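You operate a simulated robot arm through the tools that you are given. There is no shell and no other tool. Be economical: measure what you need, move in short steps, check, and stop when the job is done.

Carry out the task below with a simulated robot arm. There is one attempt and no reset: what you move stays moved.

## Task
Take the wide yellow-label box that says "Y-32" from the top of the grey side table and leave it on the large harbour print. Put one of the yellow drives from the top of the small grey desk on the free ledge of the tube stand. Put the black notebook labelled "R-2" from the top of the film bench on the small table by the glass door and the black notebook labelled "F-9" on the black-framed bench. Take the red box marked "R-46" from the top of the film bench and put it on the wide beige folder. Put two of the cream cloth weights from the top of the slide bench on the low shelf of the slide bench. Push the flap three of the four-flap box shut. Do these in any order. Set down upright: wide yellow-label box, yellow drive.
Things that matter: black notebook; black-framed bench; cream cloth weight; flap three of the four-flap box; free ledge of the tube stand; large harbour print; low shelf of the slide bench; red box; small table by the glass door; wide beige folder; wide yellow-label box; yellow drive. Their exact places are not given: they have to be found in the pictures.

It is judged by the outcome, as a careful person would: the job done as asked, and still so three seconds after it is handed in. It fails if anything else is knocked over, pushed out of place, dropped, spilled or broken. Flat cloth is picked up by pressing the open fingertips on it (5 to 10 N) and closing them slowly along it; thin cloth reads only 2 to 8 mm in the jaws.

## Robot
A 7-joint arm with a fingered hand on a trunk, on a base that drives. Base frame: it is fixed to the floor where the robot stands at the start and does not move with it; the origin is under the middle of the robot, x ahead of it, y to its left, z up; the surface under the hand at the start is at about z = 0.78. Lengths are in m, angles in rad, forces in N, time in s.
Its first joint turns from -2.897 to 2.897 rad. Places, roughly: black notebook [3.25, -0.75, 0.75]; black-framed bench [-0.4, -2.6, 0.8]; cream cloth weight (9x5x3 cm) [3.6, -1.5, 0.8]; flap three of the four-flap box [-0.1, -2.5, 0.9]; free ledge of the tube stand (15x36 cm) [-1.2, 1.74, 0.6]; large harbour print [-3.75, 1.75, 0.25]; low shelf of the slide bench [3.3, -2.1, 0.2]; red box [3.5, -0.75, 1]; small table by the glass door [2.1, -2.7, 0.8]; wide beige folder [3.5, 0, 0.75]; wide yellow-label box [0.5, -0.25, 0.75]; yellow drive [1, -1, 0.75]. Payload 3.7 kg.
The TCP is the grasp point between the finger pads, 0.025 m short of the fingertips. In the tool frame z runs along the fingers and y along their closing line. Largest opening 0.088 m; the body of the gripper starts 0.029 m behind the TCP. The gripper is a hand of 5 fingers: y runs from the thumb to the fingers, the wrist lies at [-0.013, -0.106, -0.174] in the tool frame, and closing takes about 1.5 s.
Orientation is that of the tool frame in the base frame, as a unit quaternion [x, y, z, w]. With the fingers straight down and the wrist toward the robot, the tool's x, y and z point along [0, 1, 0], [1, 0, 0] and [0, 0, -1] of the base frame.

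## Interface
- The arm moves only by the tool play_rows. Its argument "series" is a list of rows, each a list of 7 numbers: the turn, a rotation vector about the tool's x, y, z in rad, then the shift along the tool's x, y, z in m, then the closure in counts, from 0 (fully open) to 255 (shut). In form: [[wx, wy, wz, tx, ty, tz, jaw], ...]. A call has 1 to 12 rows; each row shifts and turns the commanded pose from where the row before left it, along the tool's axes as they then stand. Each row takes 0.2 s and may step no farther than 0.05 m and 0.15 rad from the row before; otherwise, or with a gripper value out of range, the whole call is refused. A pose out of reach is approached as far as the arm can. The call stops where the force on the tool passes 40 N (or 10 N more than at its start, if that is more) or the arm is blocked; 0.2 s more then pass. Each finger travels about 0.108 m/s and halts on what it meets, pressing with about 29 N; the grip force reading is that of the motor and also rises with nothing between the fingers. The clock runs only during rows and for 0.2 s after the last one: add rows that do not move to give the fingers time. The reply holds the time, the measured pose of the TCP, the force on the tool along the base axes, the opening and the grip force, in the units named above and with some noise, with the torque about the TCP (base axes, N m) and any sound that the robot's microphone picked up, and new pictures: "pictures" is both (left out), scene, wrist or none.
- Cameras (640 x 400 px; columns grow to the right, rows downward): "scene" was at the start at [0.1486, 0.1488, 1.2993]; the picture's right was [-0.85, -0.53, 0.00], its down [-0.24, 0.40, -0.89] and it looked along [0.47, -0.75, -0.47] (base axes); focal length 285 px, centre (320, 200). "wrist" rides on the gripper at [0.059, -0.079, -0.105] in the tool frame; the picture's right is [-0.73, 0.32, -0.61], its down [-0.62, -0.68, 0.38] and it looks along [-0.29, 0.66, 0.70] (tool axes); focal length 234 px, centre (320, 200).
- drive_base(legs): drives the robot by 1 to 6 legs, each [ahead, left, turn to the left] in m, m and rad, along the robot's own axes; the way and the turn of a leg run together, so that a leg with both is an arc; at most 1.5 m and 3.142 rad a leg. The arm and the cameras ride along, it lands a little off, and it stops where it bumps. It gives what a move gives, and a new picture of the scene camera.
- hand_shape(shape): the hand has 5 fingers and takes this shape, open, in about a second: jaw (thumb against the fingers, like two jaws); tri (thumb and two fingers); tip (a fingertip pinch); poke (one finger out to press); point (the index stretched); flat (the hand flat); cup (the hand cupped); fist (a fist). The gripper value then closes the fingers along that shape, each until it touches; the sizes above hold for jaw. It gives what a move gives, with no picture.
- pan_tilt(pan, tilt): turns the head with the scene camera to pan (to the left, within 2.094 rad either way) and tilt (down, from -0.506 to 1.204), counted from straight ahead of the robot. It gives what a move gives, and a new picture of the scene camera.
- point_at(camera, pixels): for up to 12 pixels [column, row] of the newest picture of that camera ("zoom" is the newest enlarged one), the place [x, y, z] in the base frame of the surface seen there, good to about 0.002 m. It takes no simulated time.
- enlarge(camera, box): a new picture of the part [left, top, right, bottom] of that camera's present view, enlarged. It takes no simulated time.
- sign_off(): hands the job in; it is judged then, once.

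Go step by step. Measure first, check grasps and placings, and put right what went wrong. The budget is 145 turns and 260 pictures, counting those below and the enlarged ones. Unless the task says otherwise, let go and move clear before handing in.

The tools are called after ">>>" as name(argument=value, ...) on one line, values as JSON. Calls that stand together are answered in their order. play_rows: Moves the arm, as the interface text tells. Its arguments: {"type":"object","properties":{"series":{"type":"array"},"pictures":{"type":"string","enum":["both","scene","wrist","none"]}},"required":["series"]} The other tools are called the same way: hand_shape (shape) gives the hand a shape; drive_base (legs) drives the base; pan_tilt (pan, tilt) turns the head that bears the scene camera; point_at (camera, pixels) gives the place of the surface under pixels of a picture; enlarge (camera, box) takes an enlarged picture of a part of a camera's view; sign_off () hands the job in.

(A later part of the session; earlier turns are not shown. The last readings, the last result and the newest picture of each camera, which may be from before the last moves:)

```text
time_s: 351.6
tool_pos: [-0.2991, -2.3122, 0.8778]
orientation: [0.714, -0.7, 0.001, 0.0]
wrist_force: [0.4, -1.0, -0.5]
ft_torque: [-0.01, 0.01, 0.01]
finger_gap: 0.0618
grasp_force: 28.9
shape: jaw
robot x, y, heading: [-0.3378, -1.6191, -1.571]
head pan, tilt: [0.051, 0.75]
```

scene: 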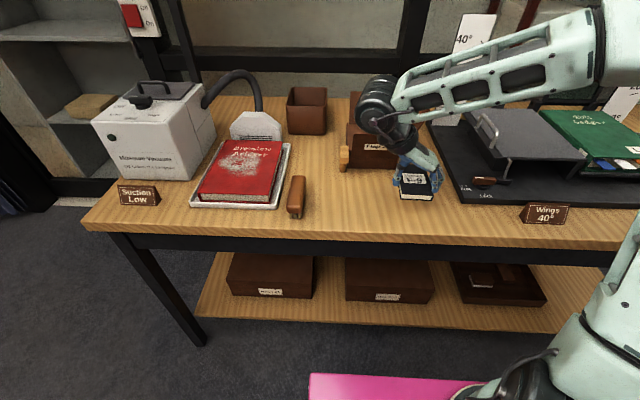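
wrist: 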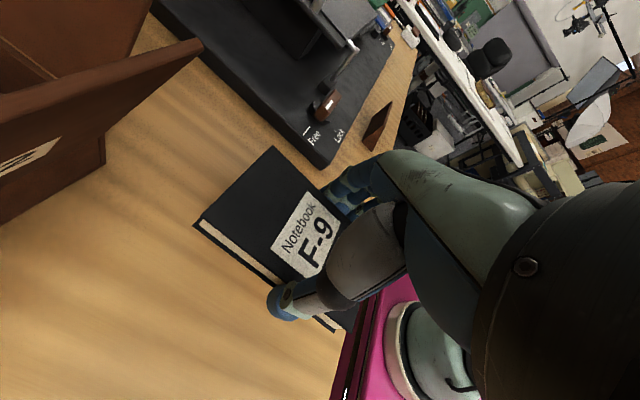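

F-9 is over free wood, clear of flap 2 and the mat. I'll set it down, release and rise.

>>> play_rows(series=[[0, 0, 0, 0, 0, 0.03, 255], [0, 0, 0, 0, 0, 0.012, 255], [0, 0, 0, 0, 0, 0.005, 255], [0, 0, 0, 0, 0, 0.002, 255], [0, 0, 0, 0, 0, 0, 180], [0, 0, 0, 0, 0, 0, 120], [0, 0, 0, 0, 0, 0, 60], [0, 0, 0, 0, 0, 0, 0], [0, 0, 0, 0, 0, 0, 0], [0, 0, 0, 0, 0, -0.03, 0], [0, 0, 0, 0, 0, -0.045, 0], [0, 0, 0, 0, 0, -0.045, 0]], pictures="wrist")

>>> play_rows(series=[[0, 0, 0, 0, 0, -0.045, 0], [0, 0, 0, 0, 0, -0.045, 0], [0, 0, 0, 0, 0, -0.045, 0], [0, 0, 0, 0, 0, -0.045, 0]], pictures="scene")

```text
time_s: 354.2
tool_pos: [-0.3011, -2.3098, 0.9445]
orientation: [0.714, -0.7, 0.002, 0.001]
wrist_force: [-0.1, -1.0, -0.1]
ft_torque: [0.02, -0.04, 0.02]
finger_gap: 0.0876
grasp_force: 0.1
shape: jaw
robot x, y, heading: [-0.335, -1.6156, -1.574]
head pan, tilt: [0.051, 0.75]
```

wrist: 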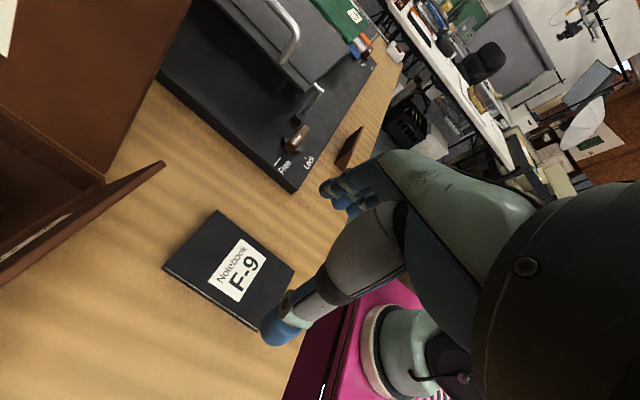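

```text
time_s: 355.2
tool_pos: [-0.2999, -2.3086, 1.1217]
orientation: [0.714, -0.7, 0.002, 0.001]
wrist_force: [-0.1, 0.2, 0.5]
ft_torque: [0.01, -0.01, -0.01]
finger_gap: 0.0877
grasp_force: 0.1
shape: jaw
robot x, y, heading: [-0.3352, -1.617, -1.578]
head pan, tilt: [0.051, 0.75]
```

scene: 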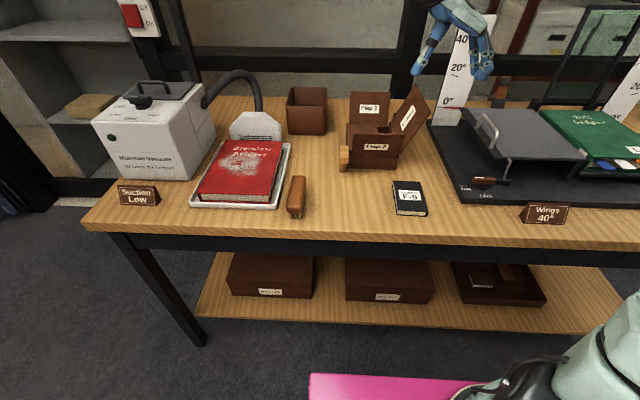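

F-9 lies safely on the bench. Now back to the film bench for R-46.

>>> drive_base(legs=[[0, 1.5, 0], [0, 0.7, 0], [0, 0, 1.57], [0, 1.2, 0], [0.5, 0, 0]])

>>> pan_tilt(pan=0.15, tilt=0.5)

>>> enlarge(camera="scene", box=[200, 90, 400, 210])

```text
time_s: 378.0
tool_pos: [3.1282, -0.4752, 1.1218]
orientation: [1.0, -0.008, 0.002, -0.002]
wrist_force: [-0.4, -0.2, -1.0]
ft_torque: [-0.01, 0.01, 0.02]
finger_gap: 0.0877
grasp_force: 0.1
shape: jaw
robot x, y, heading: [2.4351, -0.4891, -0.044]
head pan, tilt: [0.051, 0.75]
```

scene: 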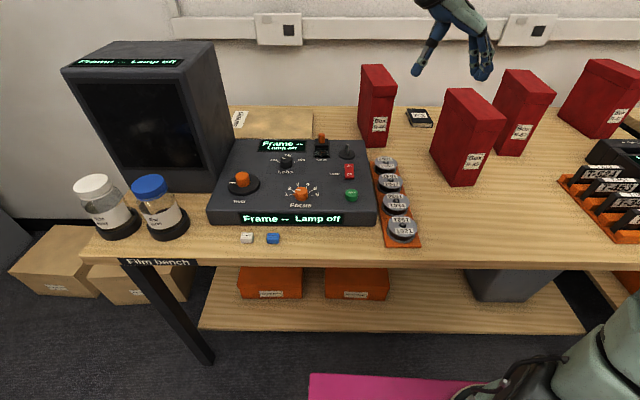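

```text
time_s: 378.8
tool_pos: [3.1282, -0.4737, 1.1223]
orientation: [1.0, -0.008, 0.002, -0.001]
wrist_force: [-0.9, 0.8, 0.3]
ft_torque: [-0.02, 0.01, -0.02]
finger_gap: 0.0876
grasp_force: 0.0
shape: jaw
robot x, y, heading: [2.4399, -0.4879, -0.04]
head pan, tilt: [0.15, 0.499]
```

scene: 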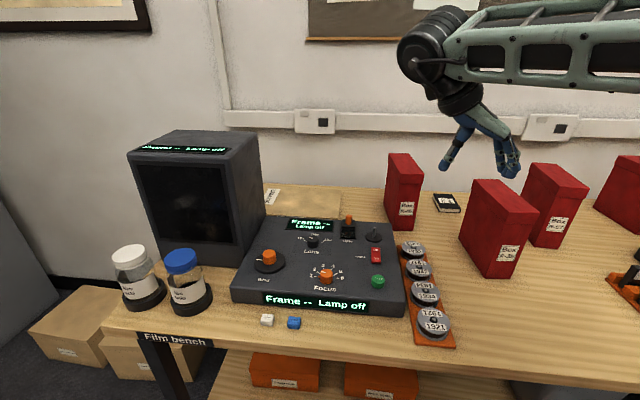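

```text
3.20 times, centred on (300, 150) of scene
```

zoom: 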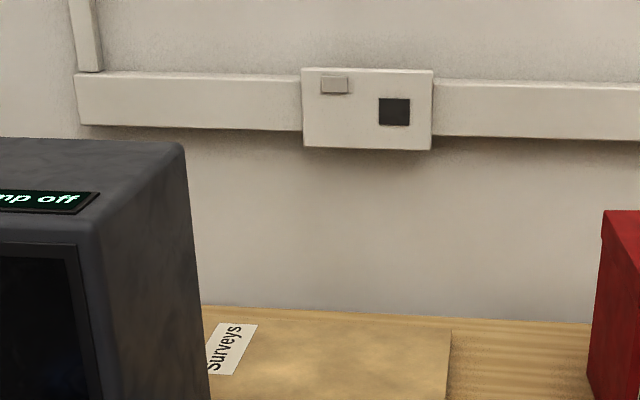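

>>> point_at(camera="scene", pixels=[[270, 192], [338, 194], [340, 213], [300, 205], [290, 215], [262, 165], [250, 140], [300, 220], [400, 240], [330, 230]])

>>> point_at(camera="scene", pixels=[[390, 157], [418, 155], [422, 170], [400, 174], [405, 160], [398, 215], [415, 225], [390, 200], [420, 215], [410, 190], [475, 185], [500, 190]])

```text
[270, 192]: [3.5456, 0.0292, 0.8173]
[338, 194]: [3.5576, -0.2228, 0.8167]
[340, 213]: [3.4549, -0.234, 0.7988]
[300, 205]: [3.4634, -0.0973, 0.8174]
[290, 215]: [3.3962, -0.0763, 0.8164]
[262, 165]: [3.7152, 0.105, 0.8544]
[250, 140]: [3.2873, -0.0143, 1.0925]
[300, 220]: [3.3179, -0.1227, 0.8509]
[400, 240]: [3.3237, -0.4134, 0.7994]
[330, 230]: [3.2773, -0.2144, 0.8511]
```

```text
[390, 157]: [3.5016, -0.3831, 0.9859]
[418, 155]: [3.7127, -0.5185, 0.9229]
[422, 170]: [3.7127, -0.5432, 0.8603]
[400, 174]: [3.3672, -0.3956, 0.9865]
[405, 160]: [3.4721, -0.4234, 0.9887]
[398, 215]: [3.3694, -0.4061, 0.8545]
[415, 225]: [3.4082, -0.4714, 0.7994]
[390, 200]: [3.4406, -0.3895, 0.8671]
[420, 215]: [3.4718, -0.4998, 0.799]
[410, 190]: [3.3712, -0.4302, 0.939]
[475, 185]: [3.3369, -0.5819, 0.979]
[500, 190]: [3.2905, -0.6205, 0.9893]
```

R-46 is centred at (3.435, -0.417), about 0.066 wide, top 0.9885. The folder's top is at z=0.8165, y from -0.225, x about 3.38–3.6. I'll move 0.09 m forward and 0.17 m left to bring both in reach.

>>> drive_base(legs=[[0, 0.17, 0.04], [0.09, 0, 0]])

>>> pan_tilt(pan=-0.05, tilt=0.5)

>>> enlarge(camera="scene", box=[200, 100, 400, 240])

```text
time_s: 380.9
tool_pos: [3.223, -0.2781, 1.1218]
orientation: [1.0, 0.012, 0.002, -0.001]
wrist_force: [-0.8, -0.2, 0.3]
ft_torque: [-0.01, -0.05, 0.0]
finger_gap: 0.0877
grasp_force: 0.1
shape: jaw
robot x, y, heading: [2.5289, -0.3161, -0.002]
head pan, tilt: [0.15, 0.499]
```

scene: 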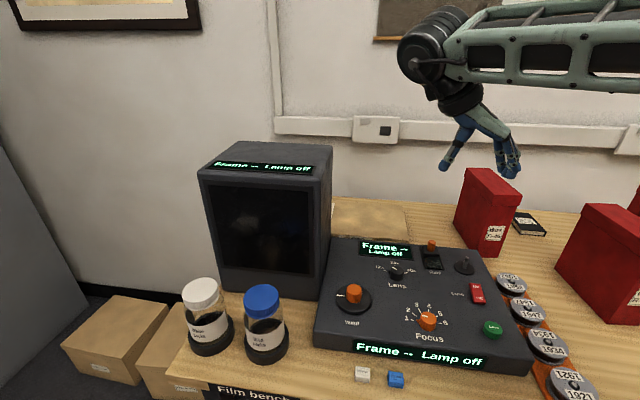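

```text
time_s: 381.7
tool_pos: [3.2229, -0.2774, 1.123]
orientation: [1.0, 0.011, 0.002, -0.001]
wrist_force: [-0.6, 0.0, 0.0]
ft_torque: [-0.01, 0.0, 0.02]
finger_gap: 0.0877
grasp_force: 0.1
shape: jaw
robot x, y, heading: [2.5294, -0.3167, -0.004]
head pan, tilt: [-0.051, 0.499]
```

scene: 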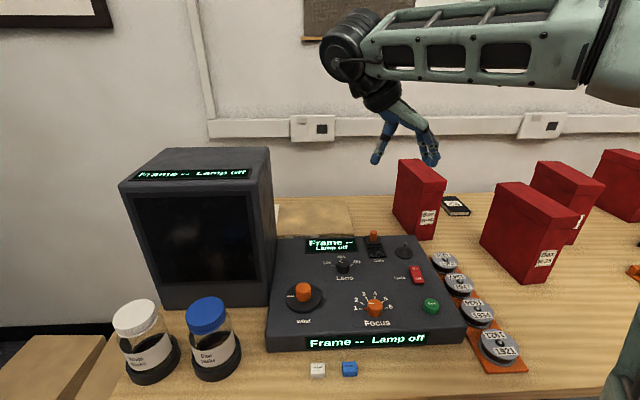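

```text
2.86 times, centred on (300, 170) of scene
```

zoom: 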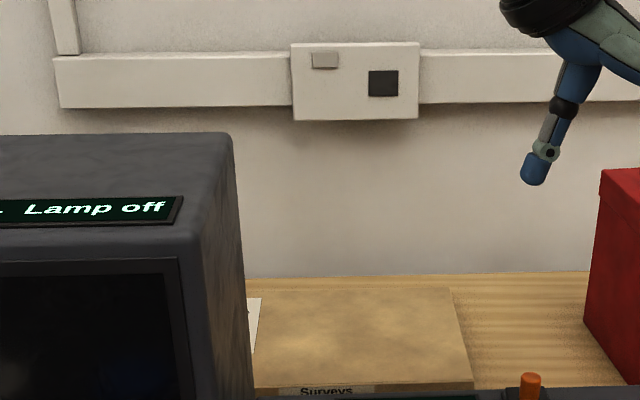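

I'll measure the folder's full extent and re-measure R-46 from this view.

>>> point_at(camera="zoom", pixels=[[265, 380], [465, 378], [445, 292], [270, 292], [350, 330], [235, 300], [225, 140], [530, 385], [605, 180], [350, 392]])

>>> point_at(camera="scene", pixels=[[402, 163], [425, 160], [443, 178], [418, 182], [422, 172], [440, 200], [400, 190]])

```text
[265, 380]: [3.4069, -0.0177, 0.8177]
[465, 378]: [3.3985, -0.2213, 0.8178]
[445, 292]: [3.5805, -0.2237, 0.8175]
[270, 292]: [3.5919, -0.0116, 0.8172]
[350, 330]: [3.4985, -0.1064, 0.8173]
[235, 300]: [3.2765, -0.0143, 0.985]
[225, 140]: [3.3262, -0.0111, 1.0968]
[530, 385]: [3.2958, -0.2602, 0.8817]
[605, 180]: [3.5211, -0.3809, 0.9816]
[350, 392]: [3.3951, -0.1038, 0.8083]
```

```text
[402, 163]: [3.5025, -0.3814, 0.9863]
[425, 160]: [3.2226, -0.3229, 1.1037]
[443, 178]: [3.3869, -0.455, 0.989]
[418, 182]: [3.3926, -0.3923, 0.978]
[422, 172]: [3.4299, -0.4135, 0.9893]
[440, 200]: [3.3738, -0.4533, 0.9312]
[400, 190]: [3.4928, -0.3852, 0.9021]
```

The folder spans x 3.395–3.59, y -0.224 to behind the monitor. I'll move over R-46: sideways first, then down to z≈1.035, then forward.

>>> play_rows(series=[[0, 0, 0.022, 0, 0.0465, 0, 0], [0, 0, 0, 0, 0.0465, 0, 0], [0, 0, 0, 0, 0.0465, 0, 0], [0, 0, 0, 0, 0, 0.0435, 0], [0, 0, 0, 0, 0, 0.0435, 0], [0, 0, 0, 0.0465, 0, 0, 0], [0, 0, 0, 0.0465, 0, 0, 0], [0, 0, 0, 0.0465, 0, 0, 0], [0, 0, 0, 0.0465, 0, 0, 0], [0, 0, 0, 0, 0, 0, 0]])

>>> enlarge(camera="scene", box=[300, 80, 500, 240])

```text
time_s: 383.9
tool_pos: [3.4104, -0.4201, 1.0367]
orientation: [1.0, 0.0, 0.001, -0.001]
wrist_force: [0.3, 0.0, 0.4]
ft_torque: [0.0, 0.02, 0.01]
finger_gap: 0.0876
grasp_force: 0.0
shape: jaw
robot x, y, heading: [2.529, -0.3132, 0.001]
head pan, tilt: [-0.051, 0.499]
```

scene: 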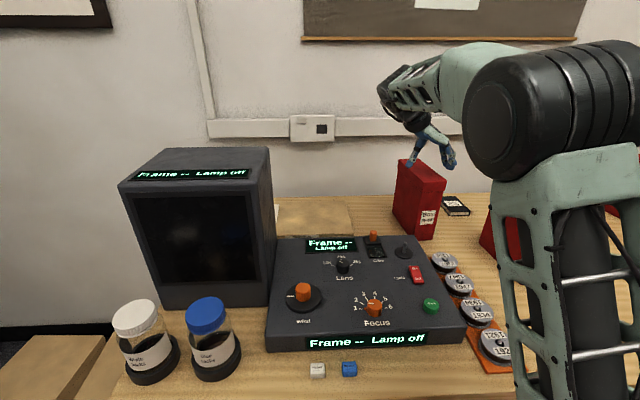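
wrist: 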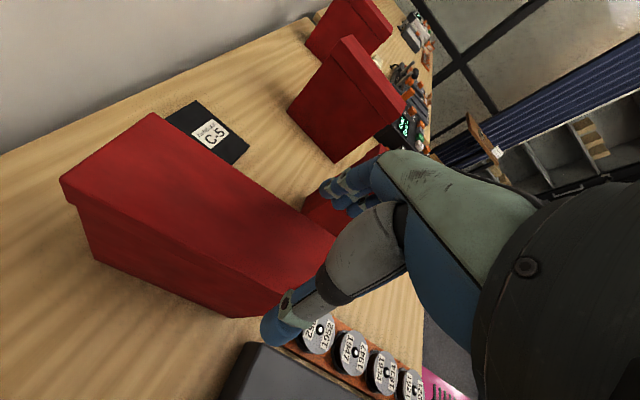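

```text
2.50 times, centred on (400, 160) of scene
```

zoom: 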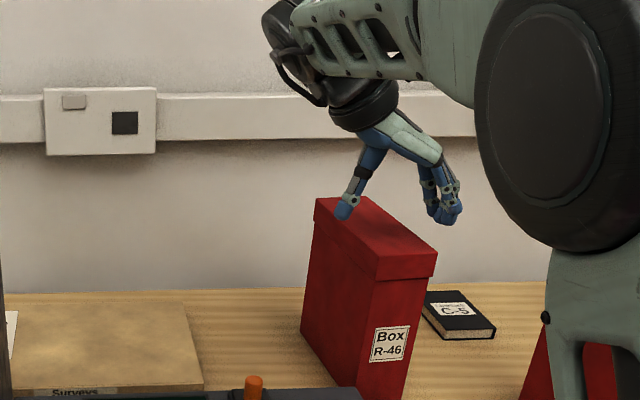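

The box seems turned slightly, so I'll measure its lid edges from the wrist view before descending.

>>> point_at(camera="wrist", pixels=[[153, 118], [200, 152], [250, 187], [300, 222], [66, 180], [120, 208], [180, 240], [240, 272], [160, 180], [110, 150]])

```text
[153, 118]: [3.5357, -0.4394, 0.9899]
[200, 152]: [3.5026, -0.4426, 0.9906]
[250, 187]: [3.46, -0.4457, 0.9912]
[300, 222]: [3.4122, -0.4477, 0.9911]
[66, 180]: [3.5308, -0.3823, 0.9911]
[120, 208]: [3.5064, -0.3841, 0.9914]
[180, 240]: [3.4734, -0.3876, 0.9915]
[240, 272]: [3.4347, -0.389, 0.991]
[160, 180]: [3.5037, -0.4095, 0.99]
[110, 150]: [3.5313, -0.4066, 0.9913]
```

The box is turned about 0.068 rad and is 0.058 wide; the TCP is centred on it. I'll match the yaw, descend to z≈0.976 and close.

>>> play_rows(series=[[0, 0, -0.068, 0.006, 0, 0, 0], [0, 0, 0, 0.005, 0, 0.03, 0], [0, 0, 0, 0.005, 0, 0.02, 0], [0, 0, 0, 0, 0, 0.011, 0], [0, 0, 0, 0, 0, 0, 60], [0, 0, 0, 0, 0, 0, 120], [0, 0, 0, 0, 0, 0, 180], [0, 0, 0, 0, 0, 0, 255], [0, 0, 0, 0, 0, 0, 255], [0, 0, 0, 0, 0, 0, 255], [0, 0, 0, 0, 0, 0, 255]], pictures="wrist")

>>> enlarge(camera="scene", box=[300, 80, 500, 240])

```text
time_s: 386.3
tool_pos: [3.4258, -0.4167, 0.9745]
orientation: [0.999, 0.034, 0.002, -0.001]
wrist_force: [-0.3, -0.7, 0.4]
ft_torque: [0.02, 0.11, -0.02]
finger_gap: 0.0593
grasp_force: 28.8
shape: jaw
robot x, y, heading: [2.5274, -0.319, -0.004]
head pan, tilt: [-0.051, 0.499]
```

wrist: 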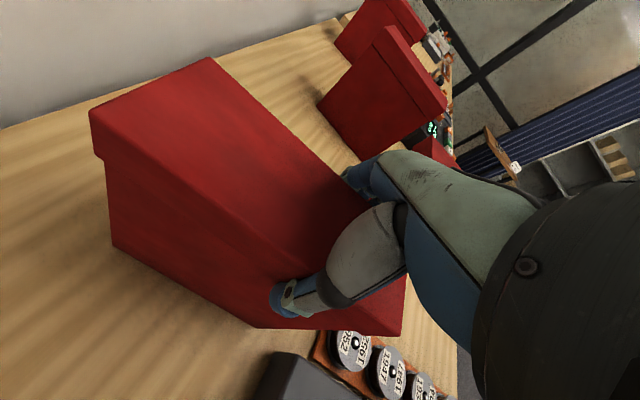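

```text
2.50 times, centred on (400, 160) of scene
```

zoom: 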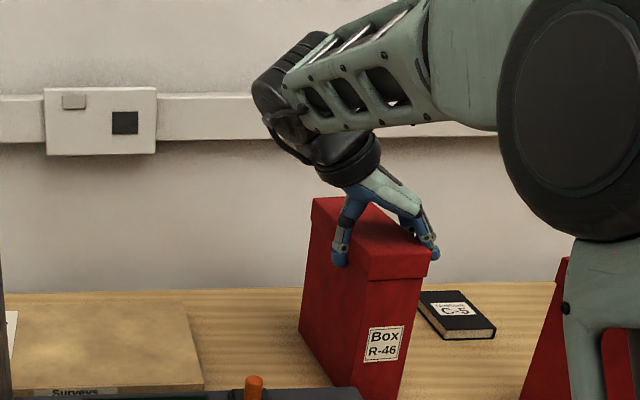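

R-46 is gripped at 0.059 m. I'll lift it 4 cm and check.

>>> play_rows(series=[[0, 0, 0, 0, 0, -0.006, 255], [0, 0, 0, 0, 0, -0.012, 255], [0, 0, 0, 0, 0, -0.012, 255], [0, 0, 0, 0, 0, -0.012, 255], [0, 0, 0, 0.012, 0, 0, 255], [0, 0, 0, 0.012, 0, 0, 255], [0, 0, 0, 0.012, 0, 0, 255], [0, 0, 0, 0, 0, 0, 255]], pictures="none")

>>> enlarge(camera="scene", box=[260, 100, 480, 270])

```text
time_s: 388.1
tool_pos: [3.4635, -0.4158, 1.0157]
orientation: [0.999, 0.034, 0.002, 0.0]
wrist_force: [-0.7, 0.1, -4.8]
ft_torque: [-0.01, 0.1, -0.01]
finger_gap: 0.0592
grasp_force: 29.0
shape: jaw
robot x, y, heading: [2.531, -0.3171, -0.007]
head pan, tilt: [-0.051, 0.499]
```

```text
2.35 times, centred on (370, 185) of scene
```

zoom: 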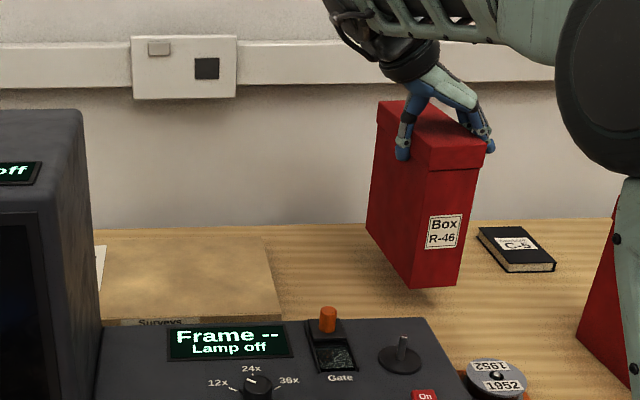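

R-46 hangs level. I'll straighten the yaw and move left over the folder.

>>> play_rows(series=[[0, 0, 0.068, 0, 0, 0, 255], [0, 0, 0, 0, -0.043, 0, 255], [0, 0, 0, 0, -0.043, 0, 255], [0, 0, 0, 0, -0.043, 0, 255], [0, 0, 0, 0, -0.043, 0, 255], [0, 0, 0, 0, -0.043, 0, 255], [0, 0, 0, 0, -0.043, 0, 255], [0, 0, 0, 0, 0, 0, 255]])

>>> enlarge(camera="scene", box=[240, 100, 440, 270])

```text
time_s: 389.9
tool_pos: [3.4637, -0.1553, 1.0195]
orientation: [1.0, 0.0, 0.002, -0.001]
wrist_force: [0.1, 0.1, -3.6]
ft_torque: [-0.01, 0.13, 0.01]
finger_gap: 0.0586
grasp_force: 29.4
shape: jaw
robot x, y, heading: [2.5271, -0.3145, -0.006]
head pan, tilt: [-0.051, 0.499]
```

scene: 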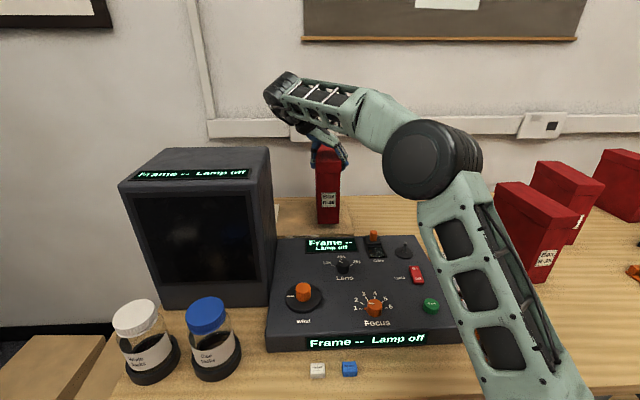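
wrist: 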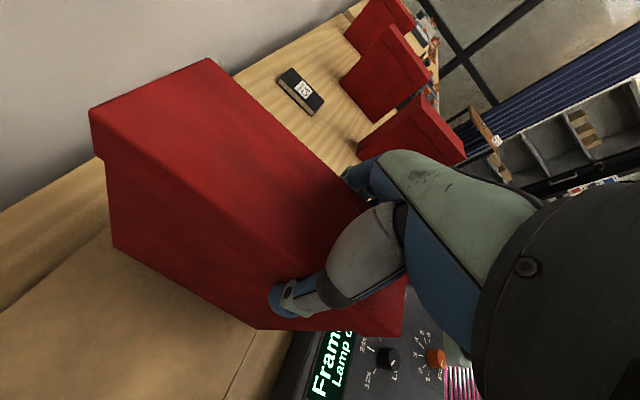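

```text
2.35 times, centred on (340, 185) of scene
```

zoom: 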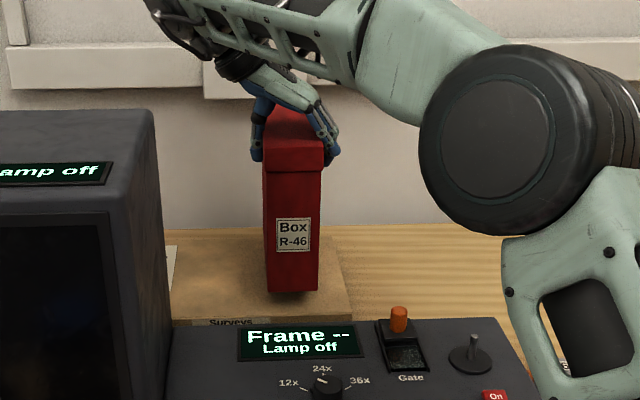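

The box is over the folder, its near edge inside. I'll lower gently to contact.

>>> play_rows(series=[[0, 0, 0, 0, 0, 0.012, 255], [0, 0, 0, 0, 0, 0.008, 255], [0, 0, 0, 0, 0, 0.004, 255], [0, 0, 0, 0, 0, 0.003, 255], [0, 0, 0, 0, 0, 0, 255]], pictures="none")

>>> enlarge(camera="scene", box=[240, 100, 440, 270])

```text
time_s: 391.1
tool_pos: [3.4626, -0.1581, 0.9919]
orientation: [1.0, 0.0, 0.004, -0.001]
wrist_force: [1.8, -2.7, 19.0]
ft_torque: [-0.08, 0.1, 0.07]
finger_gap: 0.0577
grasp_force: 29.6
shape: jaw
robot x, y, heading: [2.5281, -0.3169, 0.001]
head pan, tilt: [-0.051, 0.499]
```

```text
2.35 times, centred on (340, 185) of scene
```

zoom: 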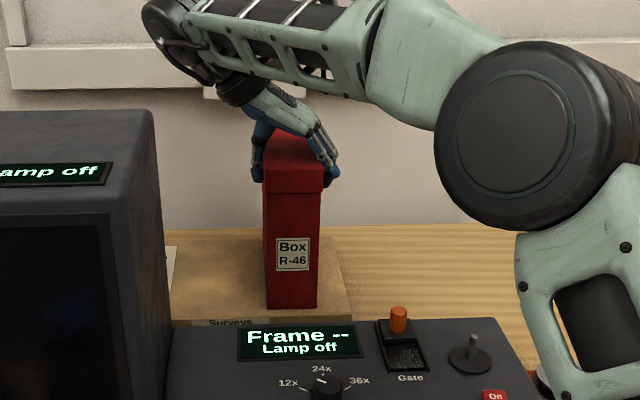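

Contact is firm. I'll release, lift clear and retract.

>>> play_rows(series=[[0, 0, 0, 0, 0, -0.002, 230], [0, 0, 0, 0, 0, 0, 180], [0, 0, 0, 0, 0, 0, 120], [0, 0, 0, 0, 0, 0, 60], [0, 0, 0, 0, 0, 0, 0], [0, 0, 0, 0, 0, 0, 0], [0, 0, 0, 0, 0, -0.02, 0], [0, 0, 0, 0, 0, -0.03, 0], [0, 0, 0, -0.02, 0, -0.02, 0], [0, 0, 0, -0.045, 0, 0, 0], [0, 0, 0, -0.045, 0, 0, 0], [0, 0, 0, -0.045, 0, 0, 0]], pictures="none")

>>> enlarge(camera="scene", box=[240, 100, 440, 270])

>>> point_at(camera="zoom", pixels=[[290, 150], [290, 200], [270, 165], [315, 165], [290, 300], [250, 280], [340, 300]])

```text
time_s: 393.7
tool_pos: [3.3081, -0.1591, 1.0604]
orientation: [1.0, 0.0, 0.001, 0.001]
wrist_force: [-0.1, 0.4, -0.1]
ft_torque: [-0.01, 0.04, -0.03]
finger_gap: 0.0879
grasp_force: 0.0
shape: jaw
robot x, y, heading: [2.5263, -0.3173, -0.003]
head pan, tilt: [-0.051, 0.499]
```

```text
2.35 times, centred on (340, 185) of scene
```

zoom: 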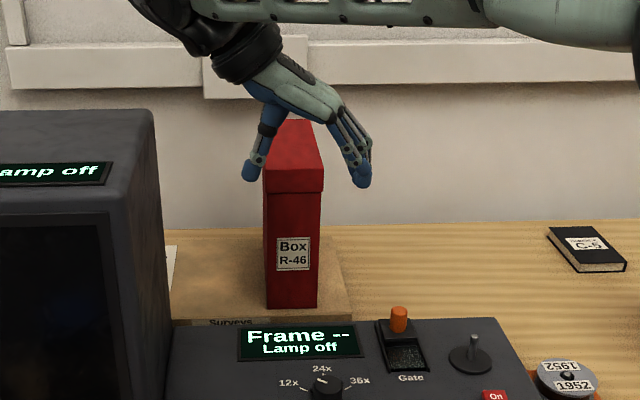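

```text
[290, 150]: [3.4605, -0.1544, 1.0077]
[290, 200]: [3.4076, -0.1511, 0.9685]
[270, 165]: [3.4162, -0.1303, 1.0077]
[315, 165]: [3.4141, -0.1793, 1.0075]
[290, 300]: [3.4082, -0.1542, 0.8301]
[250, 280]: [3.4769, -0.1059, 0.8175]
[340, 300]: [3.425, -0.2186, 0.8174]
```

R-46 stands level on the folder, its top at 1.008 throughout. Now to the slide bench: I'll back away and look at its weights and low shelf.

>>> drive_base(legs=[[-0.6, 0, 0], [0, -1.3, 0]])

>>> pan_tilt(pan=0.0, tilt=0.55)

```text
time_s: 403.3
tool_pos: [2.6956, -1.4715, 1.0612]
orientation: [1.0, 0.003, 0.001, -0.002]
wrist_force: [0.7, -0.5, -0.7]
ft_torque: [-0.02, -0.01, 0.02]
finger_gap: 0.088
grasp_force: 0.1
shape: jaw
robot x, y, heading: [1.918, -1.6361, -0.003]
head pan, tilt: [-0.051, 0.499]
```

scene: 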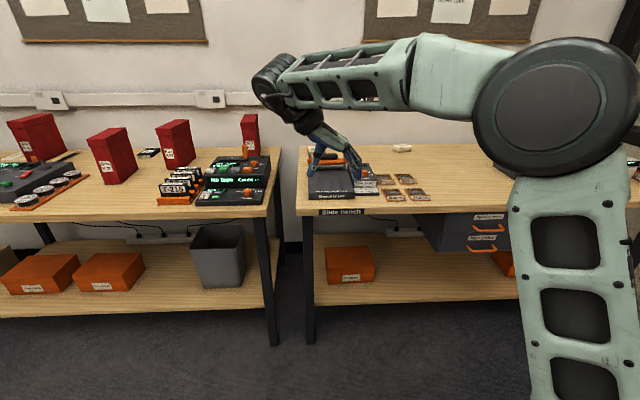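

```text
time_s: 403.9
tool_pos: [2.6967, -1.4728, 1.0601]
orientation: [1.0, 0.003, 0.001, -0.001]
wrist_force: [-0.4, 0.4, -0.7]
ft_torque: [-0.03, 0.0, 0.0]
finger_gap: 0.0878
grasp_force: 0.0
shape: jaw
robot x, y, heading: [1.9134, -1.6334, -0.0]
head pan, tilt: [0.0, 0.55]
```

scene: 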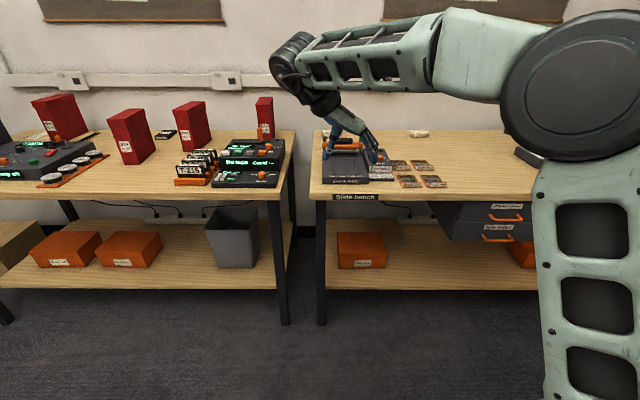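

The free part of the low shelf is around (415,262), between the orange box and the drawers. I'll measure the clearances there.

>>> point_at(camera="scene", pixels=[[410, 285], [410, 265], [415, 240], [440, 255], [385, 262], [440, 238], [420, 195], [350, 285], [470, 270], [490, 245], [405, 235], [418, 134]])

>>> enlarge(camera="scene", box=[300, 120, 540, 300])

```text
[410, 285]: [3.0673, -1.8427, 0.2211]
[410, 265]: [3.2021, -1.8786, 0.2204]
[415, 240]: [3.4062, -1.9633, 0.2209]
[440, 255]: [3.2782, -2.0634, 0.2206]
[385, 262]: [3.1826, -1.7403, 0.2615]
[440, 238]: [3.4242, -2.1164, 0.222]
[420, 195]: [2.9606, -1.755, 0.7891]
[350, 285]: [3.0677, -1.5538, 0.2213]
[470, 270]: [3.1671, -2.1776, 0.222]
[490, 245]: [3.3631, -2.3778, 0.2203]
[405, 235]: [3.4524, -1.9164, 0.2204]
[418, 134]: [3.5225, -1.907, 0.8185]
```

```text
2.22 times, centred on (420, 210) of scene
```

zoom: 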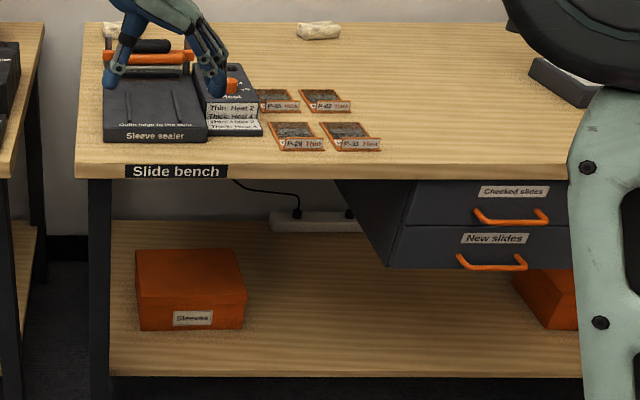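

Shelf z=0.221 with open space at y≈-1.8…-2.0. One weight is at (3.52, -1.91) with its long side along y, so I'll yaw the hand to neutral and drive closer.

>>> play_rows(series=[[0, 0, -0.1428, 0, 0, 0, 0], [0, 0, -0.1428, 0, 0, 0, 0], [0, 0, -0.1428, 0, 0, 0, 0], [0, 0, -0.1428, 0, 0, 0, 0], [0, 0, -0.1428, 0, 0, 0, 0], [0, 0, -0.1428, 0, 0, 0, 0], [0, 0, -0.1428, 0, 0, 0, 0], [0, 0, -0.1428, 0, 0, 0, 0], [0, 0, -0.1428, 0, 0, 0, 0], [0, 0, -0.1428, 0, 0, 0, 0], [0, 0, -0.1428, 0, 0, 0, 0]], pictures="none")

>>> drive_base(legs=[[0.5, -0.2, 0]])

>>> pan_tilt(pan=0.1, tilt=0.65)

>>> enlarge(camera="scene", box=[180, 80, 500, 280])

```text
time_s: 406.4
tool_pos: [2.6963, -1.4714, 1.0607]
orientation: [0.705, 0.709, 0.003, 0.0]
wrist_force: [-0.5, 0.0, -0.6]
ft_torque: [0.03, 0.01, 0.04]
finger_gap: 0.0882
grasp_force: 0.0
shape: jaw
robot x, y, heading: [1.92, -1.6309, -0.001]
head pan, tilt: [0.0, 0.55]
```

```text
time_s: 409.4
tool_pos: [3.1914, -1.6438, 1.0608]
orientation: [0.698, 0.716, 0.002, 0.0]
wrist_force: [-0.1, -0.6, -0.2]
ft_torque: [0.03, -0.02, -0.01]
finger_gap: 0.0877
grasp_force: 0.0
shape: jaw
robot x, y, heading: [2.42, -1.8263, 0.027]
head pan, tilt: [0.0, 0.55]
```

scene: 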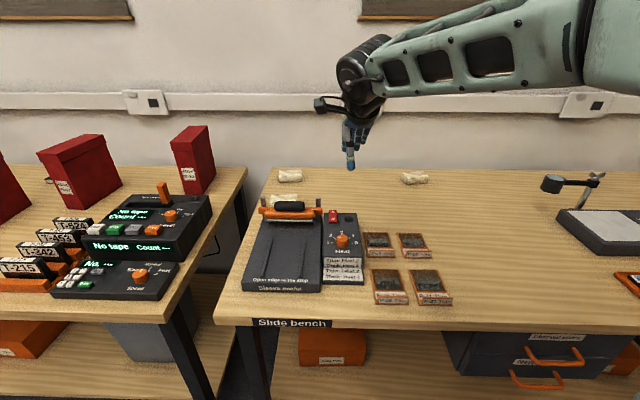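

```text
time_s: 410.1
tool_pos: [3.1923, -1.6453, 1.061]
orientation: [0.698, 0.717, 0.002, 0.0]
wrist_force: [-0.2, -0.6, 0.0]
ft_torque: [-0.01, 0.02, 0.0]
finger_gap: 0.0881
grasp_force: 0.0
shape: jaw
robot x, y, heading: [2.4173, -1.8236, 0.027]
head pan, tilt: [0.099, 0.649]
```

scene: 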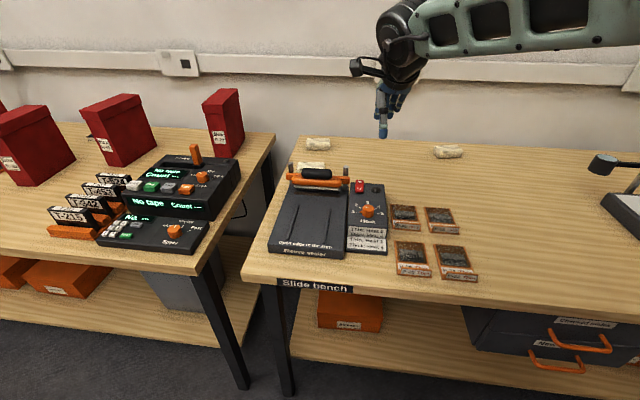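

```text
2.00 times, centred on (340, 180) of scene
```

zoom: 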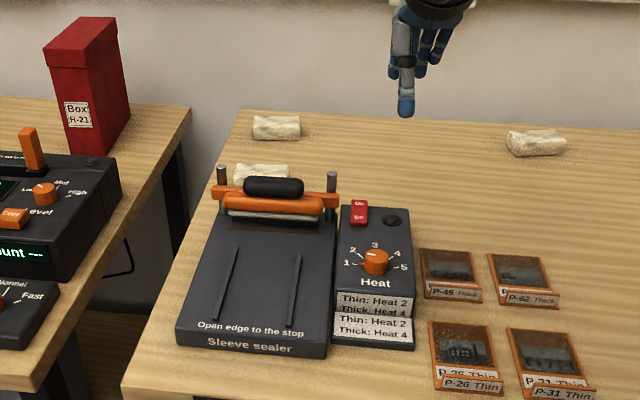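

Three weights: two in the open at the back ((277,128) and (537,142) in the zoom) and one behind the sealer. I'll take the two open ones and measure them.

>>> enlarge(camera="scene", box=[420, 130, 480, 170])

>>> point_at(camera="scene", pixels=[[436, 148], [461, 148], [447, 146], [448, 152], [450, 158], [436, 156], [462, 156], [308, 140], [329, 140], [318, 141], [318, 150], [319, 145]])

```text
10.00 times, centred on (450, 150) of scene
```

zoom: 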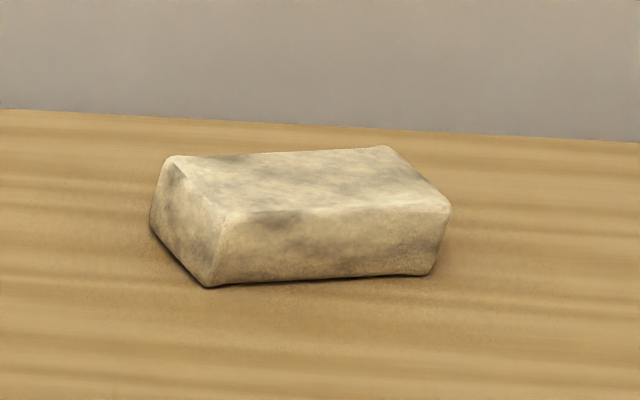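

```text
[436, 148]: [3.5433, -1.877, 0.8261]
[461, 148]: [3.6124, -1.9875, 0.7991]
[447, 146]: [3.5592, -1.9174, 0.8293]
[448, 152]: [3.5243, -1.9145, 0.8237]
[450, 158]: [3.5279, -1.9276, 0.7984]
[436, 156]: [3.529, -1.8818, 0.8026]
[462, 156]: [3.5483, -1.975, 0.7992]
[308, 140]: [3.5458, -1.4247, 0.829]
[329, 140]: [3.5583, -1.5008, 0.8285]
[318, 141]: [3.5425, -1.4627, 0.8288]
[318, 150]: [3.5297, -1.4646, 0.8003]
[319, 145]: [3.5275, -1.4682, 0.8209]
```

>>> point_at(camera="zoom", pixels=[[230, 222], [440, 208], [180, 165], [385, 152], [215, 278], [425, 268], [310, 180]])

>>> enlarge(camera="scene", box=[290, 125, 350, 165])

>>> point_at(camera="zoom", pixels=[[180, 130], [390, 130], [190, 200], [400, 200], [280, 160], [300, 240], [200, 240], [380, 240]])

```text
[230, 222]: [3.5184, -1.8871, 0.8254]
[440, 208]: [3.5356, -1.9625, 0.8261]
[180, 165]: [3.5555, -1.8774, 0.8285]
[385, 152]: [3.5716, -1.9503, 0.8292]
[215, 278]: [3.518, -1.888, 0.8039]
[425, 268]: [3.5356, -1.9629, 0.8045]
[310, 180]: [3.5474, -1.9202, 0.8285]
```

```text
10.00 times, centred on (320, 145) of scene
```

zoom: 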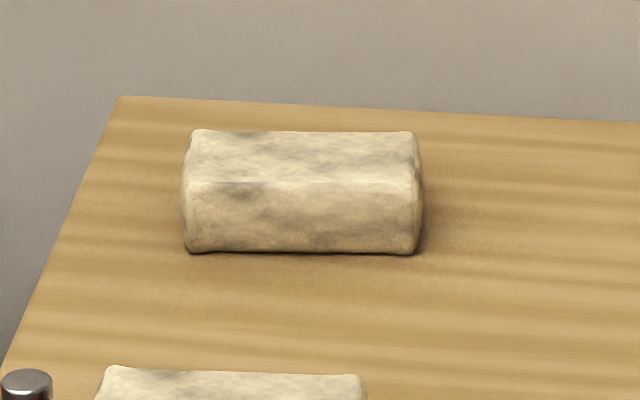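

```text
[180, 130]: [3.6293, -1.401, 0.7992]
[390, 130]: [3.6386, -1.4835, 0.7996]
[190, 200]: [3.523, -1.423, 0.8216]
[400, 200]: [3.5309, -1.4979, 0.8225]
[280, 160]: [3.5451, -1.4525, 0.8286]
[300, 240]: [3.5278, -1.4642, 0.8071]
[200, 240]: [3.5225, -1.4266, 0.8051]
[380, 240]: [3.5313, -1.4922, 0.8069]
```

W1 is centred at (3.546, -1.920), turned 0.23 rad; W2 is at (3.552, -1.462), turned 0.105. I'll move 0.13 m forward for reach and line up with W1.

>>> drive_base(legs=[[0, -0.1, -0.027], [0.13, 0, 0]])

>>> play_rows(series=[[0, 0, -0.1, -0.045, 0.01, 0, 0], [0, 0, -0.1, -0.045, 0.01, 0, 0], [0, 0, 0, -0.045, 0.02, 0.01, 0], [0, 0, 0, -0.045, 0.02, 0.01, 0], [0, 0, 0, -0.02, 0.03, 0.02, 0], [0, 0, 0, 0, 0.03, 0.03, 0], [0, 0, 0, 0, 0.03, 0.03, 0], [0, 0, 0, 0, 0, 0, 0]])

```text
time_s: 412.1
tool_pos: [3.3267, -1.7651, 1.0607]
orientation: [0.707, 0.707, 0.003, 0.001]
wrist_force: [-0.9, -0.9, 1.0]
ft_torque: [0.01, 0.01, 0.04]
finger_gap: 0.088
grasp_force: 0.1
shape: jaw
robot x, y, heading: [2.5469, -1.93, -0.003]
head pan, tilt: [0.099, 0.649]
```

scene: 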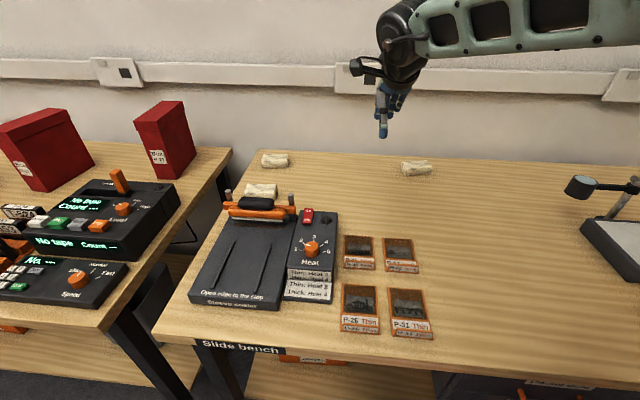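

```text
refused: row 3 steps farther than a row can; nothing moved
```

I'll redo this with smaller steps.

>>> play_rows(series=[[0, 0, 0, -0.0385, 0.025, 0, 0], [0, 0, 0, -0.0385, 0.025, 0, 0], [0, 0, 0, -0.0385, 0.025, 0, 0], [0, 0, 0, -0.0385, 0.025, 0, 0], [0, 0, 0, 0, 0.035, 0.03, 0], [0, 0, 0, 0, 0.035, 0.03, 0], [0, 0, 0, 0, 0.035, 0.03, 0], [0, 0, -0.115, 0, 0.014, 0.02, 0], [0, 0, -0.115, 0, 0, 0.02, 0], [0, 0, 0, 0, 0, 0, 0]])

>>> enlarge(camera="scene", box=[360, 80, 500, 200])

```text
time_s: 414.4
tool_pos: [3.5457, -1.9226, 0.9314]
orientation: [0.621, 0.784, 0.001, 0.001]
wrist_force: [0.5, 0.7, -0.3]
ft_torque: [0.02, -0.02, -0.03]
finger_gap: 0.0876
grasp_force: 0.1
shape: jaw
robot x, y, heading: [2.5511, -1.9248, -0.003]
head pan, tilt: [0.099, 0.649]
```

scene: 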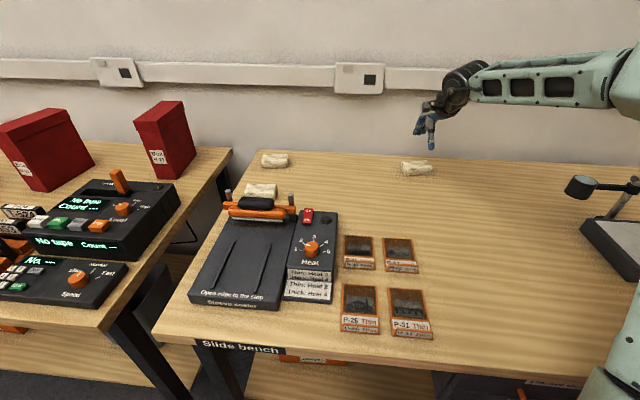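
wrist: 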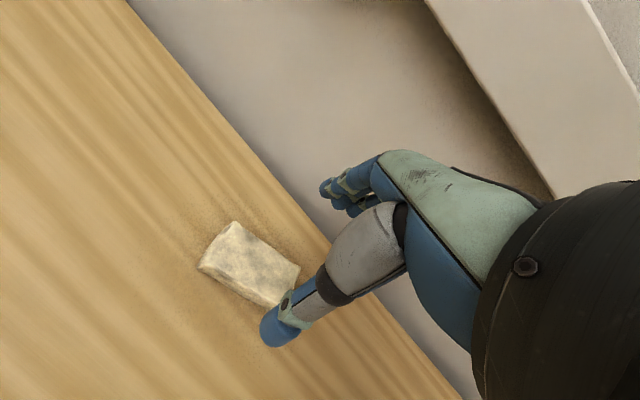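

```text
3.33 times, centred on (430, 140) of scene
```

zoom: 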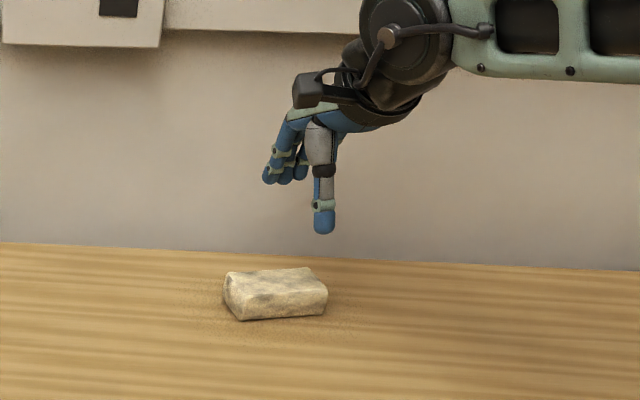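

The arm reaches without trouble. I'll descend onto W1 and close.

>>> play_rows(series=[[0, 0, 0, 0, 0, 0.04, 0], [0, 0, 0, 0, 0, 0.035, 0], [0, 0, 0, 0, 0, 0.02, 0], [0, 0, 0, 0, 0, 0.008, 0], [0, 0, 0, 0, 0, 0, 60], [0, 0, 0, 0, 0, 0, 120], [0, 0, 0, 0, 0, 0, 180], [0, 0, 0, 0, 0, 0, 255], [0, 0, 0, 0, 0, 0, 255], [0, 0, 0, 0, 0, 0, 255], [0, 0, 0, 0, 0, 0, 255]], pictures="wrist")

>>> enlarge(camera="scene", box=[360, 80, 500, 200])

```text
time_s: 416.8
tool_pos: [3.5492, -1.919, 0.8267]
orientation: [0.621, 0.784, 0.002, 0.002]
wrist_force: [0.1, -0.8, -0.2]
ft_torque: [0.01, 0.03, 0.02]
finger_gap: 0.0439
grasp_force: 28.8
shape: jaw
robot x, y, heading: [2.5506, -1.9233, -0.003]
head pan, tilt: [0.099, 0.649]
```

wrist: 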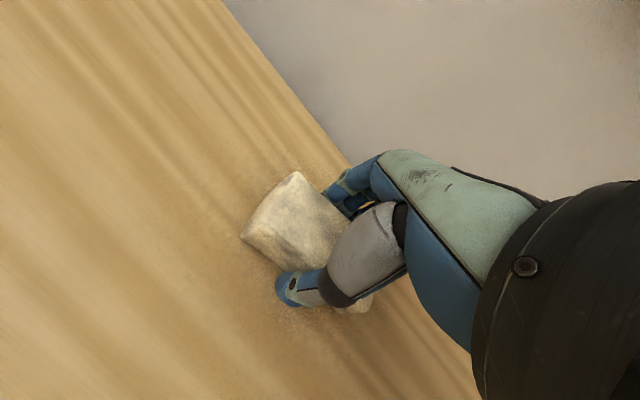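

```text
3.33 times, centred on (430, 140) of scene
```

zoom: 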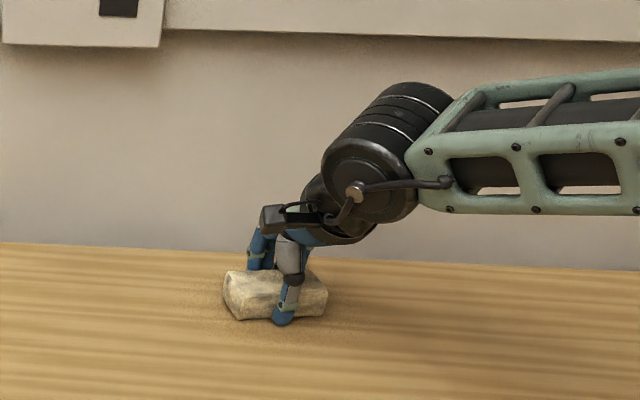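

W1 is gripped at 0.044. I'll lift, straighten the yaw and retract, then back the base off the bench.

>>> play_rows(series=[[0, 0, 0, 0, 0, -0.02, 255], [0, 0, 0, 0, 0, -0.04, 255], [0, 0, 0, 0, 0, -0.04, 255], [0, 0, 0.115, 0, 0, 0, 255], [0, 0, 0.115, 0, 0, 0, 255], [0, 0, 0, 0, -0.04, 0, 255], [0, 0, 0, 0, -0.04, 0, 255], [0, 0, 0, 0, -0.04, 0, 255], [0, 0, 0, 0, -0.045, 0, 255], [0, 0, 0, 0, -0.045, 0, 255], [0, 0, 0, 0, 0, 0, 255]], pictures="wrist")

>>> drive_base(legs=[[-0.55, 0, 0]])

>>> pan_tilt(pan=0.05, tilt=0.75)

```text
time_s: 419.1
tool_pos: [3.3363, -1.9175, 0.9259]
orientation: [0.707, 0.707, 0.002, 0.0]
wrist_force: [-0.3, 0.4, -3.1]
ft_torque: [0.01, 0.01, -0.02]
finger_gap: 0.0435
grasp_force: 29.3
shape: jaw
robot x, y, heading: [2.5484, -1.9266, 0.002]
head pan, tilt: [0.099, 0.649]
```

wrist: 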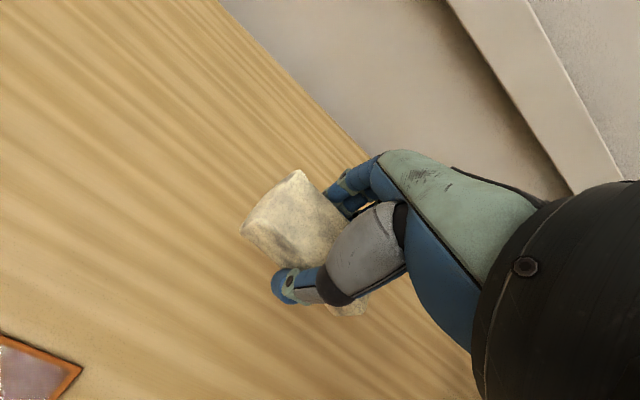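

```text
time_s: 422.3
tool_pos: [2.7846, -1.9173, 0.9276]
orientation: [0.707, 0.708, 0.002, 0.001]
wrist_force: [-0.1, -0.5, -3.0]
ft_torque: [-0.02, 0.0, 0.02]
finger_gap: 0.0437
grasp_force: 28.8
shape: jaw
robot x, y, heading: [1.9936, -1.9227, 0.003]
head pan, tilt: [0.099, 0.649]
```

scene: 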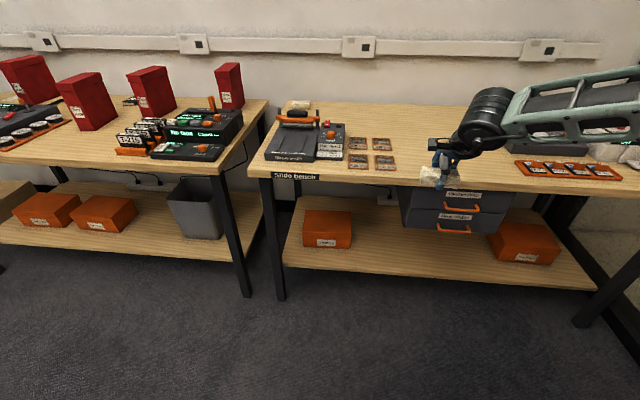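

```text
time_s: 423.0
tool_pos: [2.7832, -1.917, 0.926]
orientation: [0.707, 0.708, 0.002, 0.001]
wrist_force: [0.2, 0.9, -4.4]
ft_torque: [-0.02, 0.01, -0.02]
finger_gap: 0.0437
grasp_force: 29.4
shape: jaw
robot x, y, heading: [1.9955, -1.9227, 0.003]
head pan, tilt: [0.051, 0.75]
```

scene: 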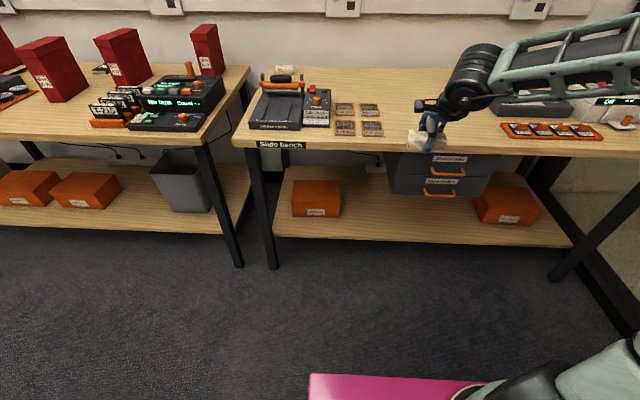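

The hand is in front of the bench edge. I'll lower it straight down toward shelf height.

>>> play_rows(series=[[0, 0, 0, 0, 0, 0.049, 255], [0, 0, 0, 0, 0, 0.049, 255], [0, 0, 0, 0, 0, 0.049, 255], [0, 0, 0, 0, 0, 0.049, 255], [0, 0, 0, 0, 0, 0.049, 255], [0, 0, 0, 0, 0, 0.049, 255], [0, 0, 0, 0, 0, 0.049, 255], [0, 0, 0, 0, 0, 0.049, 255], [0, 0, 0, 0, 0, 0.049, 255], [0, 0, 0, 0, 0, 0.049, 255], [0, 0, 0, 0, 0, 0.049, 255], [0, 0, 0, 0, 0, 0.049, 255]], pictures="scene")

```text
time_s: 425.6
tool_pos: [2.7858, -1.9132, 0.3373]
orientation: [0.706, 0.708, 0.002, 0.0]
wrist_force: [0.2, 0.1, -3.5]
ft_torque: [0.0, 0.02, -0.02]
finger_gap: 0.0431
grasp_force: 28.6
shape: jaw
robot x, y, heading: [1.9947, -1.9213, 0.0]
head pan, tilt: [0.051, 0.75]
```

scene: 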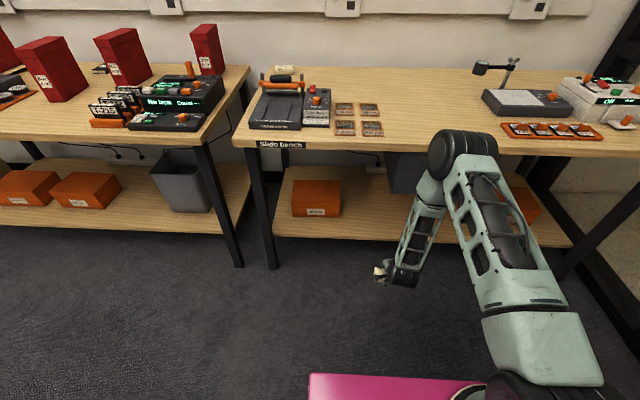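

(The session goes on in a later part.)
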